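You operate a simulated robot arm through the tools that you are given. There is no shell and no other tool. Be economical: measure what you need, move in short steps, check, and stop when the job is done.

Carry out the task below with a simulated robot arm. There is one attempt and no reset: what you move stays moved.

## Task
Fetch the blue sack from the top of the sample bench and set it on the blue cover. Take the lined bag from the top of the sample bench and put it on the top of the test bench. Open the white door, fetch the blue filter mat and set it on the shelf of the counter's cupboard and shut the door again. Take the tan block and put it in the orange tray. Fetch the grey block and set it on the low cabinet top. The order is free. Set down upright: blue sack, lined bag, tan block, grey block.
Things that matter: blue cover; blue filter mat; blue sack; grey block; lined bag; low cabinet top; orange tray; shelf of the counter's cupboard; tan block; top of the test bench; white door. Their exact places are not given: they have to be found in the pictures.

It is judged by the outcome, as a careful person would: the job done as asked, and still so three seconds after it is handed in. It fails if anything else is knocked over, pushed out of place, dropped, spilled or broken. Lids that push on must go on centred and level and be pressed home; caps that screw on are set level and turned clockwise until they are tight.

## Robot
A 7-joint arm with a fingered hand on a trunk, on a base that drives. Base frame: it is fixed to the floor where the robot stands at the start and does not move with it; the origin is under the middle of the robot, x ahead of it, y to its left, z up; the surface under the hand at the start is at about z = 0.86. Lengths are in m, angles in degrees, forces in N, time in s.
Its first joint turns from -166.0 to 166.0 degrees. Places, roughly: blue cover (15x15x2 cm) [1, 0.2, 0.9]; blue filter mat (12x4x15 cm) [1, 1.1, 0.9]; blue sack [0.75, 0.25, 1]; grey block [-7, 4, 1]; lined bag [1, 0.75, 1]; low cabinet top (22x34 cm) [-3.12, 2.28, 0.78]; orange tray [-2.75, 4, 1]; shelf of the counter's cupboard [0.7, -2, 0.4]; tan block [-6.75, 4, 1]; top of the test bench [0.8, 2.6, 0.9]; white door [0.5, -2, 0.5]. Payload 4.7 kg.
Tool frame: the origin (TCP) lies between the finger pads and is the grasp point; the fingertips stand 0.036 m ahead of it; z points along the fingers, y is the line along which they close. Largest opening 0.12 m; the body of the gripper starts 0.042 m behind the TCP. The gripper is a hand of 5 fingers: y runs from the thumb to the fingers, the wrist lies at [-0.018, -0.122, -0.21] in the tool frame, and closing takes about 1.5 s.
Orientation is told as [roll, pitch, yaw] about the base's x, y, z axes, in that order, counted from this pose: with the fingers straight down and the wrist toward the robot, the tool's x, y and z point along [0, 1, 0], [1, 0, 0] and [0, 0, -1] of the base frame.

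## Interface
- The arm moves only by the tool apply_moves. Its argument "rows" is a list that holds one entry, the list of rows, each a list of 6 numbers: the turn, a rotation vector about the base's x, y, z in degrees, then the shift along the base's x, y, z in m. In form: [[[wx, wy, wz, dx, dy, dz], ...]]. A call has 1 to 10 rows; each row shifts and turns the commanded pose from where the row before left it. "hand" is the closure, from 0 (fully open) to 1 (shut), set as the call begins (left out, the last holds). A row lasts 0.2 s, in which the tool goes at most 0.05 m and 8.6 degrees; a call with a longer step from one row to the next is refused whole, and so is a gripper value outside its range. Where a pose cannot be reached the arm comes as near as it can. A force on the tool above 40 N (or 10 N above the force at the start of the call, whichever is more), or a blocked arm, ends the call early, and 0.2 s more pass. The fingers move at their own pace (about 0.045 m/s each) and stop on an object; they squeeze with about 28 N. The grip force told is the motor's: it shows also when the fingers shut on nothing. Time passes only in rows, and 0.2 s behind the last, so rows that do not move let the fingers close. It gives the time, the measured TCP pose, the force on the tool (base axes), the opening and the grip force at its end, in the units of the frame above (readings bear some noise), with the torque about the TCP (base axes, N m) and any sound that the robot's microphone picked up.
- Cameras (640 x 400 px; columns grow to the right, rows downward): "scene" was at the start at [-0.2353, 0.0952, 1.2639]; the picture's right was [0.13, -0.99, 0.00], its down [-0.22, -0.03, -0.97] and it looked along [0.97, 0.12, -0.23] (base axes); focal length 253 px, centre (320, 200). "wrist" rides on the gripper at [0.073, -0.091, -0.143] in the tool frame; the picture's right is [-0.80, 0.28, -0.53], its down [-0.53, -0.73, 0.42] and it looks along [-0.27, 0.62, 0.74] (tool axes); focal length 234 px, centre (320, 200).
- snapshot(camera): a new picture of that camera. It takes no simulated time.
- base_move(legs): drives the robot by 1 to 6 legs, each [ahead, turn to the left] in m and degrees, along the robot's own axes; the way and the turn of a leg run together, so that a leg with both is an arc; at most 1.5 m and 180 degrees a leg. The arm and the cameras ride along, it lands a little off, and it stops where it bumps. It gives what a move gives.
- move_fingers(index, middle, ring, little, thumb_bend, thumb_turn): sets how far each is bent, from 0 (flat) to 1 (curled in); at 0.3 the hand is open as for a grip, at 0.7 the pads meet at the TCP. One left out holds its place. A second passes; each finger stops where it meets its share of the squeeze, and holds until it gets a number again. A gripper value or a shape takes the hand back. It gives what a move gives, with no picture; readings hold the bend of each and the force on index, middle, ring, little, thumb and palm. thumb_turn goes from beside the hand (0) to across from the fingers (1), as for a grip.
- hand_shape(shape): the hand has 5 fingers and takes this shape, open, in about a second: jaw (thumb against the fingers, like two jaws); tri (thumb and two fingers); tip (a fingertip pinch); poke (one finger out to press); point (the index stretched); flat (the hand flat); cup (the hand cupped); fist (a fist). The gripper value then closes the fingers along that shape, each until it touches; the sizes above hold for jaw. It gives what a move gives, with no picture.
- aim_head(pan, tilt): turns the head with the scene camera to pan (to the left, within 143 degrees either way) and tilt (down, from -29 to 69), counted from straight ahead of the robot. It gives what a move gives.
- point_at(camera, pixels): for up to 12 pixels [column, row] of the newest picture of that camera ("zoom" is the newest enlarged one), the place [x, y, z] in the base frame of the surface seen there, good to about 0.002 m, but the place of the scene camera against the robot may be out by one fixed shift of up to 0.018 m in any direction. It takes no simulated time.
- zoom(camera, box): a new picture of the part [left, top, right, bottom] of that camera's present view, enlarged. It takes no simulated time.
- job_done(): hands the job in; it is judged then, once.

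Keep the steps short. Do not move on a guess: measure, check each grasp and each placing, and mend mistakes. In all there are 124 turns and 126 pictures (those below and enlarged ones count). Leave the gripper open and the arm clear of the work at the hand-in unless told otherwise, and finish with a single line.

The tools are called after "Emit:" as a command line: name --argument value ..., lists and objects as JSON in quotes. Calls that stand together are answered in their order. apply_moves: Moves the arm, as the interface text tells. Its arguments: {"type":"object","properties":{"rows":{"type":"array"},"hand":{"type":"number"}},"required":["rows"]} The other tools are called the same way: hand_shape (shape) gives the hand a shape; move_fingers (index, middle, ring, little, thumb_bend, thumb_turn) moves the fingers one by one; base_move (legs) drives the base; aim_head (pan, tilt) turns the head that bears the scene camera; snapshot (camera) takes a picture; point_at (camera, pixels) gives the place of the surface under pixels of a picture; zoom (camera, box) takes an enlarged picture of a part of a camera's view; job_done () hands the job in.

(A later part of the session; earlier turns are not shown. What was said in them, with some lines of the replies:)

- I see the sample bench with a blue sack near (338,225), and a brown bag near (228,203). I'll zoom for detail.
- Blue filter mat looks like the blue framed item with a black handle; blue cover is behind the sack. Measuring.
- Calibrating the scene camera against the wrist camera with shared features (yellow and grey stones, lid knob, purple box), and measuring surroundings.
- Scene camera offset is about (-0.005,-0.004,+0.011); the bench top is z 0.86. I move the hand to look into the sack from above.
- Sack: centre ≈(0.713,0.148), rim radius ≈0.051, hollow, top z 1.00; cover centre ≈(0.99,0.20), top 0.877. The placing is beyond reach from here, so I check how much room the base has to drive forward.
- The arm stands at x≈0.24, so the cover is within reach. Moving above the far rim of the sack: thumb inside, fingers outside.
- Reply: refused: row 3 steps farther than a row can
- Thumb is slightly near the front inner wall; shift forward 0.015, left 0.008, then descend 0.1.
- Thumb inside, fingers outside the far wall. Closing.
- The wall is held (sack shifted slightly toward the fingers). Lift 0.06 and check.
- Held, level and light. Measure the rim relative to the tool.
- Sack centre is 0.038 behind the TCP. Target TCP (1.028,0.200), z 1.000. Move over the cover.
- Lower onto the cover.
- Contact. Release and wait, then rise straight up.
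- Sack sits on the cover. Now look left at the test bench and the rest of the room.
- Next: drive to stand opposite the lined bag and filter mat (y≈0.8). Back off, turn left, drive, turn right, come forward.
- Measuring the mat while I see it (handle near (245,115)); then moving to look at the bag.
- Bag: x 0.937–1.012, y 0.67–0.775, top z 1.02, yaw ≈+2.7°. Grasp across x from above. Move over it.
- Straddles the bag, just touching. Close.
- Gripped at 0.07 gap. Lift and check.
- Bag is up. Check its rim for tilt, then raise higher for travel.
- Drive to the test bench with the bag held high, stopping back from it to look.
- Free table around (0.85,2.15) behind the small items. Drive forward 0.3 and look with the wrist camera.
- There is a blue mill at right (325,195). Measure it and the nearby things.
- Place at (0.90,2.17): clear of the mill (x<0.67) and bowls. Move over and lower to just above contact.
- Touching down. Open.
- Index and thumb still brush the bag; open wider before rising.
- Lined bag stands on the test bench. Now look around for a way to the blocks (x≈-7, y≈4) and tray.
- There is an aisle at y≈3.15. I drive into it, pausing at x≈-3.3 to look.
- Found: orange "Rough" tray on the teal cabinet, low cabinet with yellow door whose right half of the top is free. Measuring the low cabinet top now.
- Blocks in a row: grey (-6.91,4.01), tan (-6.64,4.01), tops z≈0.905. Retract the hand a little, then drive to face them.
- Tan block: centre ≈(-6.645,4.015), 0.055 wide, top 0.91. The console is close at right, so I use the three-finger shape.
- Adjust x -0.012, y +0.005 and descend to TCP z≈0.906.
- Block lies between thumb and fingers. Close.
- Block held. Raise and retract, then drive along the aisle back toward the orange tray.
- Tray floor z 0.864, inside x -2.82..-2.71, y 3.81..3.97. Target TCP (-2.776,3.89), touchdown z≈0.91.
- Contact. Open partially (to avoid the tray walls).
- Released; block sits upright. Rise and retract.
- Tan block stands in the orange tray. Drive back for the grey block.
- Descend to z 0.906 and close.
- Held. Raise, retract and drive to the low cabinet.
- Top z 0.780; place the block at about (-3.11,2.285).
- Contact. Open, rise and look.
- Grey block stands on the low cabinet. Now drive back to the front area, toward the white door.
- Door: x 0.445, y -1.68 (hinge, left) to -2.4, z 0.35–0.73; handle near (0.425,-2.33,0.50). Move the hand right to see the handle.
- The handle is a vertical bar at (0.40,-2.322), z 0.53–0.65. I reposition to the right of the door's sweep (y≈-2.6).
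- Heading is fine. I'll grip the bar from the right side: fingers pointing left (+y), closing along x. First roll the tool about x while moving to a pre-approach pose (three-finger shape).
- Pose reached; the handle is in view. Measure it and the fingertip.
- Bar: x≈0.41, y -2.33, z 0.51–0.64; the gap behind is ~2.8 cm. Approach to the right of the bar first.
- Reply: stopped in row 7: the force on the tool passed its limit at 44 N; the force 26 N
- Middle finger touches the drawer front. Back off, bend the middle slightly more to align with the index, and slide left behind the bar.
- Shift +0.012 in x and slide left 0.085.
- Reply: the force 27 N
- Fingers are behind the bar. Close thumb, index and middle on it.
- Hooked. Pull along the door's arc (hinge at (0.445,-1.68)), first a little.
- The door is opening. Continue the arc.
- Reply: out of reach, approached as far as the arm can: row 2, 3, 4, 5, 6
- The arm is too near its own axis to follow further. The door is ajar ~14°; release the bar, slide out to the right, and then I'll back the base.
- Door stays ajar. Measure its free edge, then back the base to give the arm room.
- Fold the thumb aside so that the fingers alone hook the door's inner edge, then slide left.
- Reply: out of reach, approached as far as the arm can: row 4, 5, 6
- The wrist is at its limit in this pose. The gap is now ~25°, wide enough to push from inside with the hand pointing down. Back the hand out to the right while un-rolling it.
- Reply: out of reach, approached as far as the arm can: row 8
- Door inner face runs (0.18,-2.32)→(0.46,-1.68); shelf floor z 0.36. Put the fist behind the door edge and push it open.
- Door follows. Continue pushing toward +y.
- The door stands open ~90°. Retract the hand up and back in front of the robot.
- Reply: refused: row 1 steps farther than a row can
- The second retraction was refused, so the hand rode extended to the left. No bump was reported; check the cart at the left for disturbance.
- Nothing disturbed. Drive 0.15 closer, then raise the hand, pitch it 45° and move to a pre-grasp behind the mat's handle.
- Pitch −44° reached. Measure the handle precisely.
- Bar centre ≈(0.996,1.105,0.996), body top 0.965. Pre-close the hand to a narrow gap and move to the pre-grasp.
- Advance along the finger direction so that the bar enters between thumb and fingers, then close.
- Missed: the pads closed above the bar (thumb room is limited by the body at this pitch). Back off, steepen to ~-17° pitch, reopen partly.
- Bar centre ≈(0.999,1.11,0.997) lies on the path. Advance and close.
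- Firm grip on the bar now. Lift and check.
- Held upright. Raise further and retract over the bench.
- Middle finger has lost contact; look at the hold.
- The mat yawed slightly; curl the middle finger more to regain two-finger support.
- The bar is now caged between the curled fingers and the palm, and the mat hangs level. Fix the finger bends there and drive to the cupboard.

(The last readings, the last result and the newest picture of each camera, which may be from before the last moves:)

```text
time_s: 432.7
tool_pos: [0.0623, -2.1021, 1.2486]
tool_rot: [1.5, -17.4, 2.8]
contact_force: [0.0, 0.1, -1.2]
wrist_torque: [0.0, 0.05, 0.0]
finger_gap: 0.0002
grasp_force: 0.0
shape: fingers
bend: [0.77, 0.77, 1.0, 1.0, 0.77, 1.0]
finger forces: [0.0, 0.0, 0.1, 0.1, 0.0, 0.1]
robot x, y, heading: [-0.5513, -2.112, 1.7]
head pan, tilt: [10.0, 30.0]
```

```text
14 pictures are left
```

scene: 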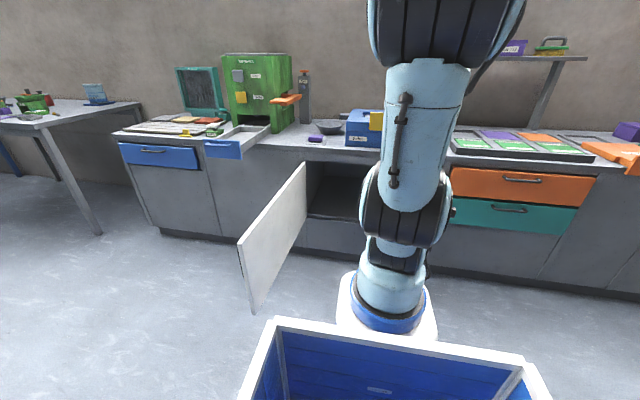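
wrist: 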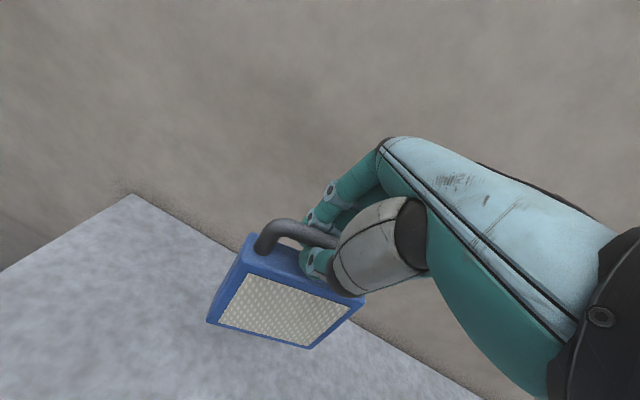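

Door stays open and the way is free. Drive 0.1 closer and lower the mat in front of the opening.

Emit:
base_move --legs '[[0.1, 0]]'

Emit:
apply_moves --rows '[[[0, 0, 0, 0.004, 0, -0.045], [0, 0, 0, 0.004, 0, -0.045], [0, 0, 0, 0.004, 0, -0.045], [0, 0, 0, 0.004, 0, -0.045], [0, 0, 0, 0.004, 0, -0.045], [0, 0, 0, 0, 0, -0.045], [0, 0, 0, 0, 0, -0.045], [0, 0, 0, 0, 0, -0.045], [0, 0, 0, 0, 0, -0.045], [0, 0, 0, 0, 0, -0.045]]]'

Emit:
apply_moves --rows '[[[0, 0, 0, 0, 0, -0.045], [0, 0, 0, 0, 0, -0.045], [0, 0, 0, 0, 0, -0.045], [0, 0, 0, 0, 0, -0.045], [0, 0, 0, 0, 0, -0.045], [0, 0, 0, 0, 0, -0.03], [0, 0, 0, 0, 0, 0]]]'

Emit:
snapshot --camera "wrist"

```text
time_s: 433.9
tool_pos: [0.163, -2.1002, 1.2481]
tool_rot: [1.6, -17.4, 2.7]
contact_force: [0.1, 0.2, -1.3]
wrist_torque: [0.06, 0.01, 0.01]
finger_gap: 0.0
grasp_force: 0.1
shape: fingers
bend: [0.77, 0.77, 1.0, 1.0, 0.77, 1.0]
finger forces: [0.0, 0.0, 0.0, 0.0, 0.0, 0.0]
robot x, y, heading: [-0.4476, -2.1065, 1.6]
head pan, tilt: [10.0, 30.0]
```

```text
time_s: 436.1
tool_pos: [0.1835, -2.1008, 0.798]
tool_rot: [1.4, -17.5, 2.7]
contact_force: [0.3, -0.1, -1.1]
wrist_torque: [-0.02, 0.02, 0.01]
finger_gap: 0.0004
grasp_force: 0.1
shape: fingers
bend: [0.77, 0.77, 1.0, 1.0, 0.76, 1.0]
finger forces: [0.1, 0.0, 0.0, 0.1, 0.0, 0.0]
robot x, y, heading: [-0.451, -2.1061, 1.6]
head pan, tilt: [10.0, 30.0]
```

```text
time_s: 437.7
tool_pos: [0.1822, -2.0994, 0.5623]
tool_rot: [1.8, -17.2, 2.7]
contact_force: [0.5, -0.8, -1.2]
wrist_torque: [0.04, -0.04, 0.05]
finger_gap: 0.0001
grasp_force: 0.1
shape: fingers
bend: [0.77, 0.77, 1.0, 1.0, 0.76, 1.0]
finger forces: [0.0, 0.0, 0.0, 0.1, 0.4, 0.0]
out of reach, approached as far as the arm can: row 6
robot x, y, heading: [-0.449, -2.1054, 1.5]
head pan, tilt: [10.0, 30.0]
```

```text
13 pictures are left
```

wrist: 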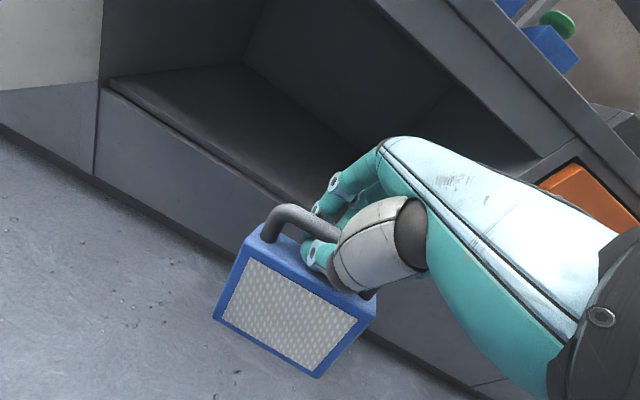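

Emit:
point_at --camera "wrist" --pixels '[[216, 318], [317, 374], [245, 245], [370, 305], [285, 212], [150, 90], [250, 165], [110, 95], [480, 20], [560, 140], [300, 10]]'

```text
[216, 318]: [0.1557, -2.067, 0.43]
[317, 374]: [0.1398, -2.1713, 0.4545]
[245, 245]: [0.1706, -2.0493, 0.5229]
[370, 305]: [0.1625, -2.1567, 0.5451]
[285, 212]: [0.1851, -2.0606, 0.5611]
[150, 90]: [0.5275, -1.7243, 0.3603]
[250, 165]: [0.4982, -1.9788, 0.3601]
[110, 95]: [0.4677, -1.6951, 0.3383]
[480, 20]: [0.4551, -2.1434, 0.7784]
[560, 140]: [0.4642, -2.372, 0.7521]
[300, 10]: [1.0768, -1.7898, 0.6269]
```

Mat bottom is 0.13 below the TCP, slightly rolled. Move forward, lower to 0.515, then forward into the cupboard.

Emit:
apply_moves --rows '[[[0, 0, 0, 0.045, 0, 0], [0, 0, 0, 0.045, 0, 0], [0, 0, 0, 0.045, 0, 0], [0, 0, 0, 0.045, 0, 0], [0, 0, 0, 0.015, 0, -0.03], [0, 0, 0, 0.01, 0, -0.03], [0, 0, 0, 0, 0, 0]]]'

```text
time_s: 439.3
tool_pos: [0.3843, -2.1203, 0.5051]
tool_rot: [1.6, -17.3, 3.2]
contact_force: [-1.0, 0.0, -2.2]
wrist_torque: [0.03, -0.03, 0.01]
finger_gap: 0.0
grasp_force: 0.2
shape: fingers
bend: [0.77, 0.77, 1.0, 1.0, 0.76, 1.0]
finger forces: [0.0, 0.0, 0.0, 0.0, 0.2, 0.0]
out of reach, approached as far as the arm can: row 2, 3, 4, 6
robot x, y, heading: [-0.4456, -2.1072, 1.5]
head pan, tilt: [10.0, 30.0]
```

Emit:
apply_moves --rows '[[[0, 0, 0, 0.03, 0, 0.008], [0, 0, 0, 0.035, 0, 0], [0, 0, 0, 0.035, 0, 0], [0, 0, 0, 0.035, 0, 0], [0, 0, 0, 0, 0, 0]]]'

Emit:
snapshot --camera "wrist"

```text
time_s: 440.5
tool_pos: [0.5204, -2.1207, 0.5116]
tool_rot: [1.6, -17.1, 2.7]
contact_force: [-0.4, -0.2, -1.4]
wrist_torque: [-0.01, 0.0, 0.04]
finger_gap: 0.0002
grasp_force: 0.6
shape: fingers
bend: [0.77, 0.77, 1.0, 1.0, 0.76, 1.0]
finger forces: [0.0, 0.1, 0.0, 0.1, 0.2, 0.0]
robot x, y, heading: [-0.4493, -2.1055, 1.8]
head pan, tilt: [10.0, 30.0]
```

```text
12 pictures are left
```

wrist: 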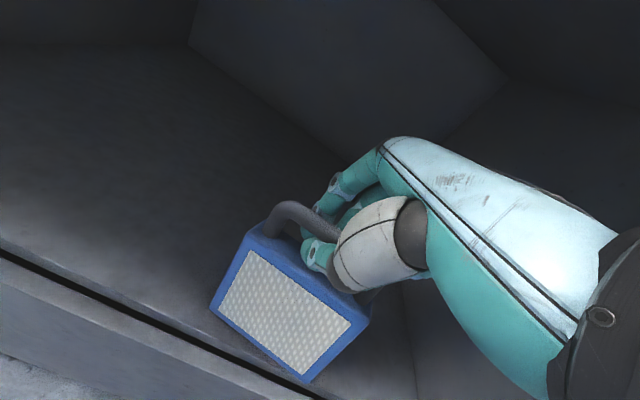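

Emit:
point_at --camera "wrist" --pixels '[[212, 308], [308, 381], [258, 225], [366, 305], [290, 205], [160, 290], [100, 285]]'

```text
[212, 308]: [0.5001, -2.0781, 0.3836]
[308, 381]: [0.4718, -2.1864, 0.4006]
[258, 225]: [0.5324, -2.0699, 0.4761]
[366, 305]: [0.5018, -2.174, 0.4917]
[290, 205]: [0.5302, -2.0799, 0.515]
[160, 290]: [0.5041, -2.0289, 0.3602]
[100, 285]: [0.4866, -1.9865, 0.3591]
```

Needs ~0.055 further in. Then lower 0.02.

Emit:
apply_moves --rows '[[[0, 0, 0, 0.03, 0, 0], [0, 0, 0, 0.03, 0, 0], [0, 0, 0, 0, 0, -0.015], [0, 0, 0, 0, 0, -0.008], [0, 0, 0, 0, 0, 0]]]'

```text
time_s: 441.7
tool_pos: [0.5813, -2.1215, 0.4932]
tool_rot: [1.5, -17.8, 2.7]
contact_force: [0.9, -8.1, 23.9]
wrist_torque: [-0.03, -0.36, -0.15]
finger_gap: 0.0
grasp_force: 25.4
shape: fingers
bend: [0.77, 0.78, 1.0, 1.0, 0.79, 1.0]
finger forces: [0.1, 0.0, 0.0, 0.0, 50.7, 0.0]
robot x, y, heading: [-0.4505, -2.1078, 1.5]
head pan, tilt: [10.0, 30.0]
```

Contact with the shelf. Ease up 0.008 and open the fingers gently.

Emit:
apply_moves --rows '[[[0, 0, 0, 0, 0, 0.008], [0, 0, 0, 0, 0, 0]]]'

Emit:
move_fingers --index 0.5 --middle 0.48 --thumb_bend 0.6

Emit:
zoom --camera "wrist" --box '[190, 150, 420, 400]'

```text
time_s: 442.3
tool_pos: [0.5765, -2.1188, 0.4952]
tool_rot: [1.7, -17.1, 2.7]
contact_force: [0.8, -1.7, 6.3]
wrist_torque: [0.0, -0.24, -0.06]
finger_gap: 0.0001
grasp_force: 19.1
shape: fingers
bend: [0.77, 0.77, 1.0, 1.0, 0.77, 1.0]
finger forces: [0.1, 0.0, 0.0, 0.0, 38.0, 0.0]
robot x, y, heading: [-0.4478, -2.1067, 1.5]
head pan, tilt: [10.0, 30.0]
```

```text
time_s: 443.3
tool_pos: [0.579, -2.1188, 0.4972]
tool_rot: [1.5, -17.3, 2.7]
contact_force: [0.1, 0.5, 0.2]
wrist_torque: [-0.02, 0.0, 0.04]
finger_gap: 0.048
grasp_force: 0.0
shape: fingers
bend: [0.5, 0.48, 1.0, 1.0, 0.6, 1.0]
finger forces: [0.0, 0.0, 0.0, 0.0, 0.1, 0.0]
robot x, y, heading: [-0.4485, -2.1067, 1.6]
head pan, tilt: [10.0, 30.0]
```

```text
1.60 times, centred on (305, 275) of wrist
5 turns are left
```

zoom: 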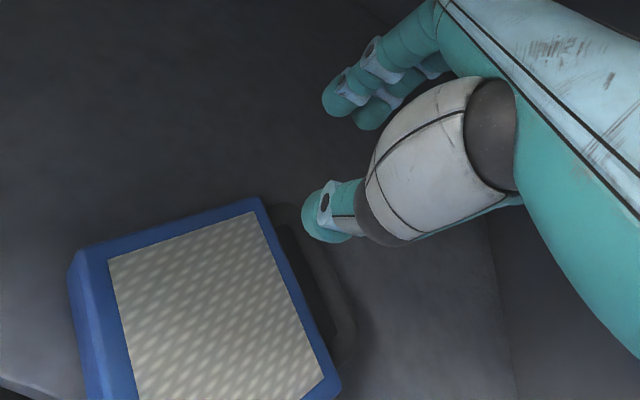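

Only a few turns remain. The mat lies on the shelf, released. I check its place, withdraw the hand, back the base, and bring a fist over to the outside of the door.

Emit:
point_at --camera "zoom" --pixels '[[70, 265], [258, 200], [90, 395], [335, 385], [20, 385], [340, 330]]'

Emit:
apply_moves --rows '[[[0, 0, 0, 0, 0, 0.02], [0, 0, 0, -0.045, 0, 0], [0, 0, 0, -0.045, 0, 0], [0, 0, 0, -0.045, 0, 0], [0, 0, 0, -0.045, 0, 0], [0, 0, 0, -0.045, 0, 0], [0, 0, 0, -0.045, 0, 0], [0, 0, 0, -0.045, 0, 0], [0, 0, 0, -0.045, 0, 0], [0, 0, 0, -0.03, 0, 0.03]]]'

Emit:
apply_moves --rows '[[[0, 0, 0, 0, 0, 0.045], [0, 0, 0, 0, 0, 0.045], [0, 0, 0, 0, 0, 0.045], [0, 5.8, 0, 0, 0, 0.045], [0, 5.8, 0, 0, 0, 0.045], [0, 5.8, 0, 0, 0, 0.045], [0, 0, 0, 0, 0, 0.045], [0, 0, 0, 0, 0, 0.045], [0, 0, 0, 0, 0, 0.045], [0, 0, 0, 0, 0, 0.02]]]'

Emit:
hand_shape --shape "fist"

Emit:
base_move --legs '[[-0.35, 0]]'

Emit:
apply_moves --rows '[[[0, 0, 0, 0, 0.045, 0], [0, 0, 0, 0, 0.045, 0], [0, 0, 0, 0, 0.045, 0], [0, 0, 0, 0, 0.045, 0], [0, 0, 0, 0, 0.045, 0], [0, 0, 0, 0, 0.045, 0], [0, 0, 0, 0, 0.045, 0], [0, 0, 0, 0, 0.045, 0], [0, 0, 0, 0, 0.045, 0], [0, 0, 0, 0, 0.045, 0]]]'

Emit:
apply_moves --rows '[[[0, 0, 0, 0.01, 0.045, 0], [0, 0, 0, 0.01, 0.045, 0], [0, 0, 0, 0.01, 0.045, 0], [0, 0, 0, 0, 0.045, 0], [0, 0, 0, 0, 0.045, 0], [0, 0, 0, 0, 0, 0]]]'

Emit:
snapshot --camera "scene"

Emit:
snapshot --camera "wrist"

```text
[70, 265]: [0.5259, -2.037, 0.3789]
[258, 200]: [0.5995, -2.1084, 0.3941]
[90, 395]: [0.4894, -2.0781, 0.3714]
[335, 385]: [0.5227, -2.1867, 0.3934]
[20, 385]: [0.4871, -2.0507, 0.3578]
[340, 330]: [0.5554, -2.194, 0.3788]
```

```text
time_s: 445.5
tool_pos: [0.19, -2.1256, 0.5555]
tool_rot: [1.5, -17.2, 2.7]
contact_force: [0.4, 0.4, -0.4]
wrist_torque: [0.01, -0.02, -0.01]
finger_gap: 0.0481
grasp_force: 0.0
shape: fingers
bend: [0.5, 0.48, 1.0, 1.0, 0.6, 1.0]
finger forces: [0.0, 0.1, 0.0, 0.0, 0.0, 0.0]
out of reach, approached as far as the arm can: row 9
robot x, y, heading: [-0.447, -2.1062, 1.8]
head pan, tilt: [10.0, 30.0]
```

```text
time_s: 447.7
tool_pos: [0.1935, -2.1247, 0.9791]
tool_rot: [2.5, 0.3, 2.6]
contact_force: [0.7, 0.2, -0.2]
wrist_torque: [-0.02, 0.04, -0.03]
finger_gap: 0.0479
grasp_force: 0.0
shape: fingers
bend: [0.5, 0.48, 1.0, 1.0, 0.6, 1.0]
finger forces: [0.1, 0.0, 0.0, 0.1, 0.1, 0.0]
robot x, y, heading: [-0.4523, -2.1093, 1.5]
head pan, tilt: [10.0, 30.0]
```

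```text
time_s: 448.6
tool_pos: [0.1953, -2.1244, 0.9799]
tool_rot: [2.4, 0.1, 2.6]
contact_force: [0.2, -0.1, -0.3]
wrist_torque: [-0.03, 0.0, -0.02]
finger_gap: 0.0001
grasp_force: 0.0
shape: fist
bend: [1.0, 1.0, 1.0, 1.0, 0.85, 0.85]
finger forces: [0.1, 0.0, 0.0, 0.1, 0.0, 0.0]
robot x, y, heading: [-0.4477, -2.1068, 1.7]
head pan, tilt: [10.0, 30.0]
```

```text
time_s: 450.9
tool_pos: [-0.1595, -2.1352, 0.9793]
tool_rot: [2.3, 0.1, 2.5]
contact_force: [0.1, -0.3, -0.4]
wrist_torque: [0.02, 0.0, -0.02]
finger_gap: 0.0
grasp_force: 0.0
shape: fist
bend: [1.0, 1.0, 1.0, 1.0, 0.85, 0.85]
finger forces: [0.0, 0.0, 0.1, 0.0, 0.0, 0.1]
robot x, y, heading: [-0.7988, -2.1171, 1.5]
head pan, tilt: [10.0, 30.0]
```

```text
time_s: 453.1
tool_pos: [-0.1588, -1.6841, 0.9808]
tool_rot: [2.4, -0.1, 2.4]
contact_force: [-0.6, -0.4, 1.1]
wrist_torque: [0.0, 0.03, 0.01]
finger_gap: 0.0
grasp_force: 0.0
shape: fist
bend: [1.0, 1.0, 1.0, 1.0, 0.85, 0.85]
finger forces: [0.1, 0.0, 0.1, 0.0, 0.0, 0.0]
robot x, y, heading: [-0.8023, -2.1137, 1.3]
head pan, tilt: [10.0, 30.0]
```

```text
time_s: 454.4
tool_pos: [-0.1302, -1.4618, 0.9785]
tool_rot: [2.3, 0.1, 2.5]
contact_force: [-0.6, 0.0, -0.4]
wrist_torque: [0.0, -0.04, 0.01]
finger_gap: 0.0
grasp_force: 0.1
shape: fist
bend: [1.0, 1.0, 1.0, 1.0, 0.85, 0.85]
finger forces: [0.0, 0.1, 0.1, 0.0, 0.1, 0.0]
robot x, y, heading: [-0.8018, -2.1153, 1.7]
head pan, tilt: [10.0, 30.0]
```

```text
10 pictures are left
```

scene: 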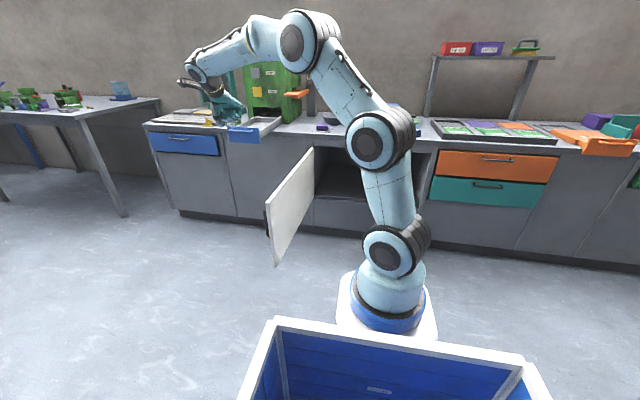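

```text
9 pictures are left
4 turns are left
```

wrist: 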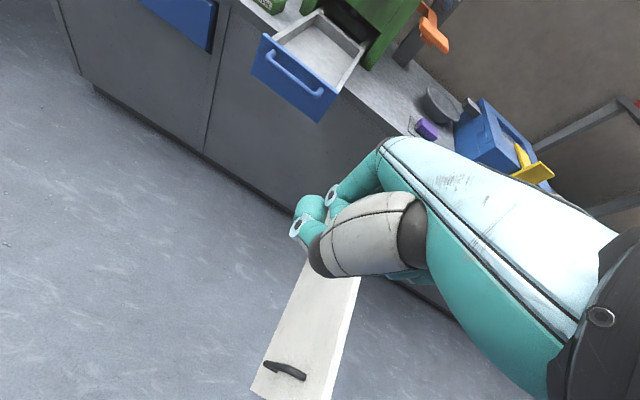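

The mat is inside (x 0.49–0.60). The fist is outside the door; lower it and sweep the door shut along its arc.

Emit:
apply_moves --rows '[[[0, 0, 0, 0, 0, -0.044], [0, 0, 0, 0, 0, -0.044], [0, 0, 0, 0, 0, -0.044], [0, 0, 0, 0, 0, -0.044], [0, 0, 0, 0, 0, -0.044], [0, 0, 0, 0, 0, -0.044], [0, 0, 0, 0, 0, -0.044], [0, 0, 0, 0, 0, -0.04]]]'

Emit:
apply_moves --rows '[[[0, 0, 0, 0.0075, -0.0445, 0], [0, 0, 0, 0.0075, -0.0445, 0], [0, 0, 0, 0.0075, -0.0445, 0], [0, 0, 0, 0.0075, -0.0445, 0], [0, 0, 0, 0.003, -0.048, 0], [0, 0, 0, 0.003, -0.048, 0], [0, 0, 0, 0.003, -0.048, 0], [0, 0, 0, 0.015, -0.0453, 0], [0, 0, 0, 0.015, -0.0453, 0], [0, 0, 0, 0.015, -0.0453, 0]]]'

Emit:
apply_moves --rows '[[[0, 0, 0, 0.0263, -0.0403, 0], [0, 0, 0, 0.0263, -0.0403, 0], [0, 0, 0, 0.0263, -0.0403, 0], [0, 0, 0, 0.0357, -0.0317, 0], [0, 0, 0, 0.0357, -0.0317, 0], [0, 0, 0, 0.0357, -0.0317, 0], [0, 0, 0, 0.043, -0.0217, 0], [0, 0, 0, 0.043, -0.0217, 0], [0, 0, 0, 0.043, -0.0217, 0], [0, 0, 0, 0, 0, 0]]]'

Emit:
snapshot --camera "scene"

Emit:
snapshot --camera "wrist"

```text
time_s: 456.2
tool_pos: [-0.1291, -1.4593, 0.634]
tool_rot: [2.6, 0.0, 2.5]
contact_force: [0.4, 1.2, 1.6]
wrist_torque: [-0.05, 0.01, 0.0]
finger_gap: 0.0001
grasp_force: 0.1
shape: fist
bend: [1.0, 1.0, 1.0, 1.0, 0.85, 0.85]
finger forces: [0.1, 0.0, 0.1, 0.0, 0.1, 0.0]
robot x, y, heading: [-0.8023, -2.1138, 1.4]
head pan, tilt: [10.0, 30.0]
```

```text
time_s: 458.4
tool_pos: [-0.0445, -1.9214, 0.6309]
tool_rot: [2.3, 0.1, 2.6]
contact_force: [0.3, 0.4, 0.1]
wrist_torque: [-0.02, 0.0, 0.01]
finger_gap: 0.0
grasp_force: 0.0
shape: fist
bend: [1.0, 1.0, 1.0, 1.0, 0.85, 0.85]
finger forces: [0.0, 0.1, 0.0, 0.0, 0.1, 0.0]
robot x, y, heading: [-0.8012, -2.1144, 1.6]
head pan, tilt: [10.0, 30.0]
```

```text
time_s: 460.6
tool_pos: [0.2685, -2.2005, 0.6336]
tool_rot: [2.3, 0.1, 2.5]
contact_force: [1.2, -0.1, -0.3]
wrist_torque: [-0.03, -0.01, 0.01]
finger_gap: 0.0
grasp_force: 0.1
shape: fist
bend: [1.0, 1.0, 1.0, 1.0, 0.85, 0.85]
finger forces: [0.0, 0.1, 0.0, 0.0, 0.1, 0.0]
robot x, y, heading: [-0.8017, -2.1173, 1.4]
head pan, tilt: [10.0, 30.0]
```

```text
8 pictures are left
```

scene: 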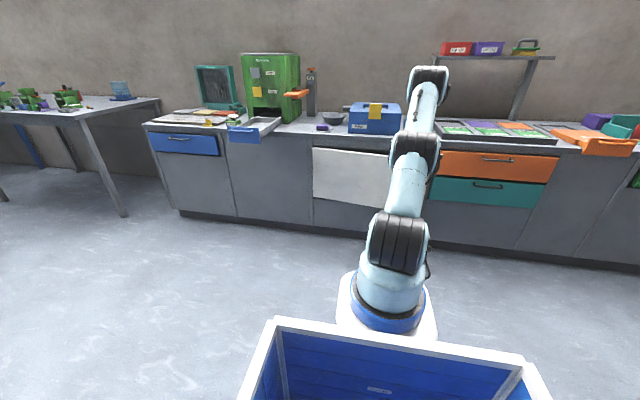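

```text
7 pictures are left
3 turns are left
```

wrist: 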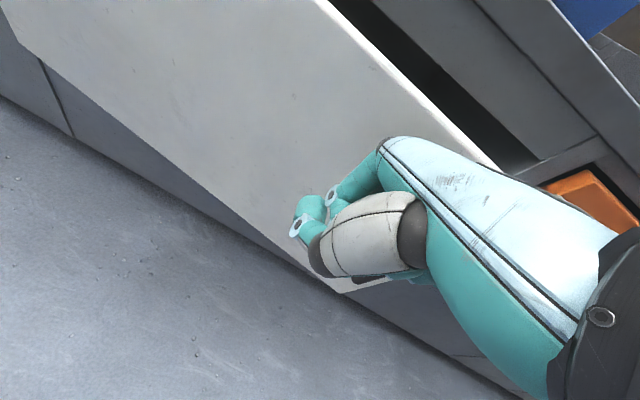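

Door nearly shut. Push it home, then check and withdraw.

Emit:
apply_moves --rows '[[[0, 0, 0, 0.035, -0.008, 0], [0, 0, 0, 0.035, -0.008, 0], [0, 0, 0, 0.025, -0.005, 0], [0, 0, 0, 0.015, 0, 0], [0, 0, 0, 0.01, 0, 0], [0, 0, 0, 0.01, 0, 0], [0, 0, 0, 0.01, 0, 0], [0, 0, 0, 0, 0, 0]]]'

Emit:
apply_moves --rows '[[[0, 0, 0, 0.01, 0, 0], [0, 0, 0, 0.01, 0, 0], [0, 0, 0, 0, 0, 0]]]'

Emit:
snapshot --camera "wrist"

Emit:
apply_moves --rows '[[[0, 0, 0, -0.03, 0, 0], [0, 0, 0, -0.045, 0, 0], [0, 0, 0, -0.045, 0, 0], [0, 0, 0, -0.045, 0, 0], [0, 0, 0, -0.03, 0, 0.03], [0, 0, 0, -0.03, 0, 0.035], [0, 0, 0, 0, 0, 0.045], [0, 0, 0, 0, 0, 0.045], [0, 0, 0, 0, 0, 0.045], [0, 0, 0, 0, 0, 0.045]]]'

Emit:
snapshot --camera "wrist"

Emit:
point_at --camera "wrist" --pixels '[[300, 200], [320, 215], [250, 180], [200, 160], [280, 150], [150, 100], [220, 100], [330, 250]]'

Emit:
snapshot --camera "scene"

```text
time_s: 462.1
tool_pos: [0.3934, -2.2202, 0.6321]
tool_rot: [2.4, 0.6, 2.6]
contact_force: [-32.9, 2.9, 11.3]
wrist_torque: [-0.36, -2.87, -0.21]
finger_gap: 0.0
grasp_force: 0.0
shape: fist
bend: [1.0, 1.0, 1.0, 1.0, 0.85, 0.85]
finger forces: [0.1, 32.4, 0.0, 0.0, 0.0, 0.0]
robot x, y, heading: [-0.8012, -2.1166, 1.4]
head pan, tilt: [10.0, 30.0]
stopped in row 7: the force on the tool passed its limit at 70 N (the readings are from after the stop); the commanded pose is now the measured one
```

```text
time_s: 462.3
tool_pos: [0.3935, -2.2206, 0.6322]
tool_rot: [2.5, 0.7, 2.7]
contact_force: [-33.9, 3.6, 11.8]
wrist_torque: [-0.41, -3.0, -0.29]
finger_gap: 0.0001
grasp_force: 0.0
shape: fist
bend: [1.0, 1.0, 1.0, 1.0, 0.85, 0.85]
finger forces: [0.0, 33.9, 0.0, 0.0, 0.0, 0.0]
robot x, y, heading: [-0.8022, -2.1181, 1.5]
head pan, tilt: [10.0, 30.0]
stopped in row 1: the force on the tool passed its limit at 67 N (the readings are from after the stop); the commanded pose is now the measured one
```

```text
6 pictures are left
```

wrist: 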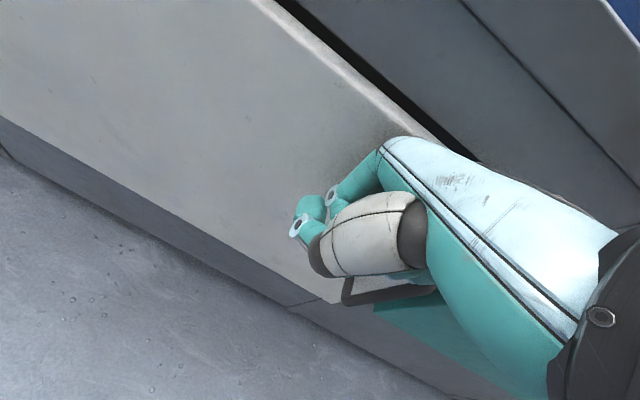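

```text
time_s: 464.5
tool_pos: [0.1687, -2.2201, 0.8733]
tool_rot: [2.6, 0.9, 2.6]
contact_force: [0.9, 0.4, -1.6]
wrist_torque: [0.05, -0.01, -0.01]
finger_gap: 0.0004
grasp_force: 0.0
shape: fist
bend: [1.0, 1.0, 1.0, 1.0, 0.85, 0.85]
finger forces: [0.0, 0.1, 0.0, 0.0, 0.0, 0.0]
robot x, y, heading: [-0.8064, -2.1162, 1.2]
head pan, tilt: [10.0, 30.0]
```

```text
5 pictures are left
```

wrist: 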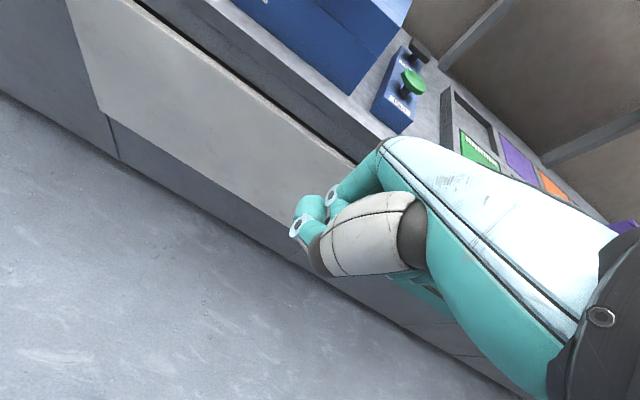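

```text
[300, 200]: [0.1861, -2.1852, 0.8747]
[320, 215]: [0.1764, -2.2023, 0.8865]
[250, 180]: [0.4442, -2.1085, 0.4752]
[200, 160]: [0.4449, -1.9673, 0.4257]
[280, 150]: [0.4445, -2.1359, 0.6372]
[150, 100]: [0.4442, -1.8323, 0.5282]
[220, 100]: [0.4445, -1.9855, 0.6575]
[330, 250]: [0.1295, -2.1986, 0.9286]
```

```text
4 pictures are left
2 turns are left
```

scene: 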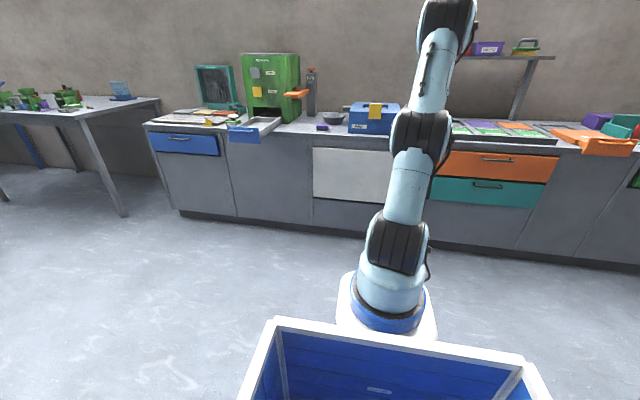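

The door face is at x 0.4445 everywhere, as at the start: it's shut. Open the hand, raise the arm clear and hand in.

Emit:
hand_shape --shape "jaw"

Emit:
apply_moves --rows '[[[0, 0, 0, -0.02, 0, 0.04], [0, 0, 0, -0.02, 0, 0.04], [0, 0, 0, 0, 0, 0.045], [0, 0, 0, 0, 0, 0.045], [0, 0, 0, 0, 0, 0.03], [0, 0, 0, 0, 0, 0]]]' --hand 0

Emit:
job_done

```text
time_s: 465.4
tool_pos: [0.1699, -2.2202, 0.8736]
tool_rot: [2.6, 0.7, 2.8]
contact_force: [0.7, 0.3, 0.3]
wrist_torque: [-0.01, 0.01, -0.02]
finger_gap: 0.1194
grasp_force: 0.0
shape: jaw
bend: [0.3, 0.3, 0.3, 0.3, 0.3, 0.97]
finger forces: [0.0, 0.0, 0.1, 0.0, 0.0, 0.1]
robot x, y, heading: [-0.8023, -2.1175, 1.7]
head pan, tilt: [10.0, 30.0]
```

```text
time_s: 466.8
tool_pos: [0.1299, -2.2203, 1.0755]
tool_rot: [2.5, 0.7, 2.7]
contact_force: [-0.3, 1.2, 0.7]
wrist_torque: [0.0, -0.01, 0.0]
finger_gap: 0.1197
grasp_force: 0.1
shape: jaw
bend: [0.3, 0.3, 0.3, 0.3, 0.3, 0.97]
finger forces: [0.0, 0.0, 0.0, 0.1, 0.0, 0.1]
robot x, y, heading: [-0.8043, -2.113, 1.2]
head pan, tilt: [10.0, 30.0]
```

```text
The job is handed in.
```

All five items are in place, the white door is shut and the job is handed in; the blue filter mat tipped over when I released it and lies flat inside the cupboard, which the upright list does not cover.
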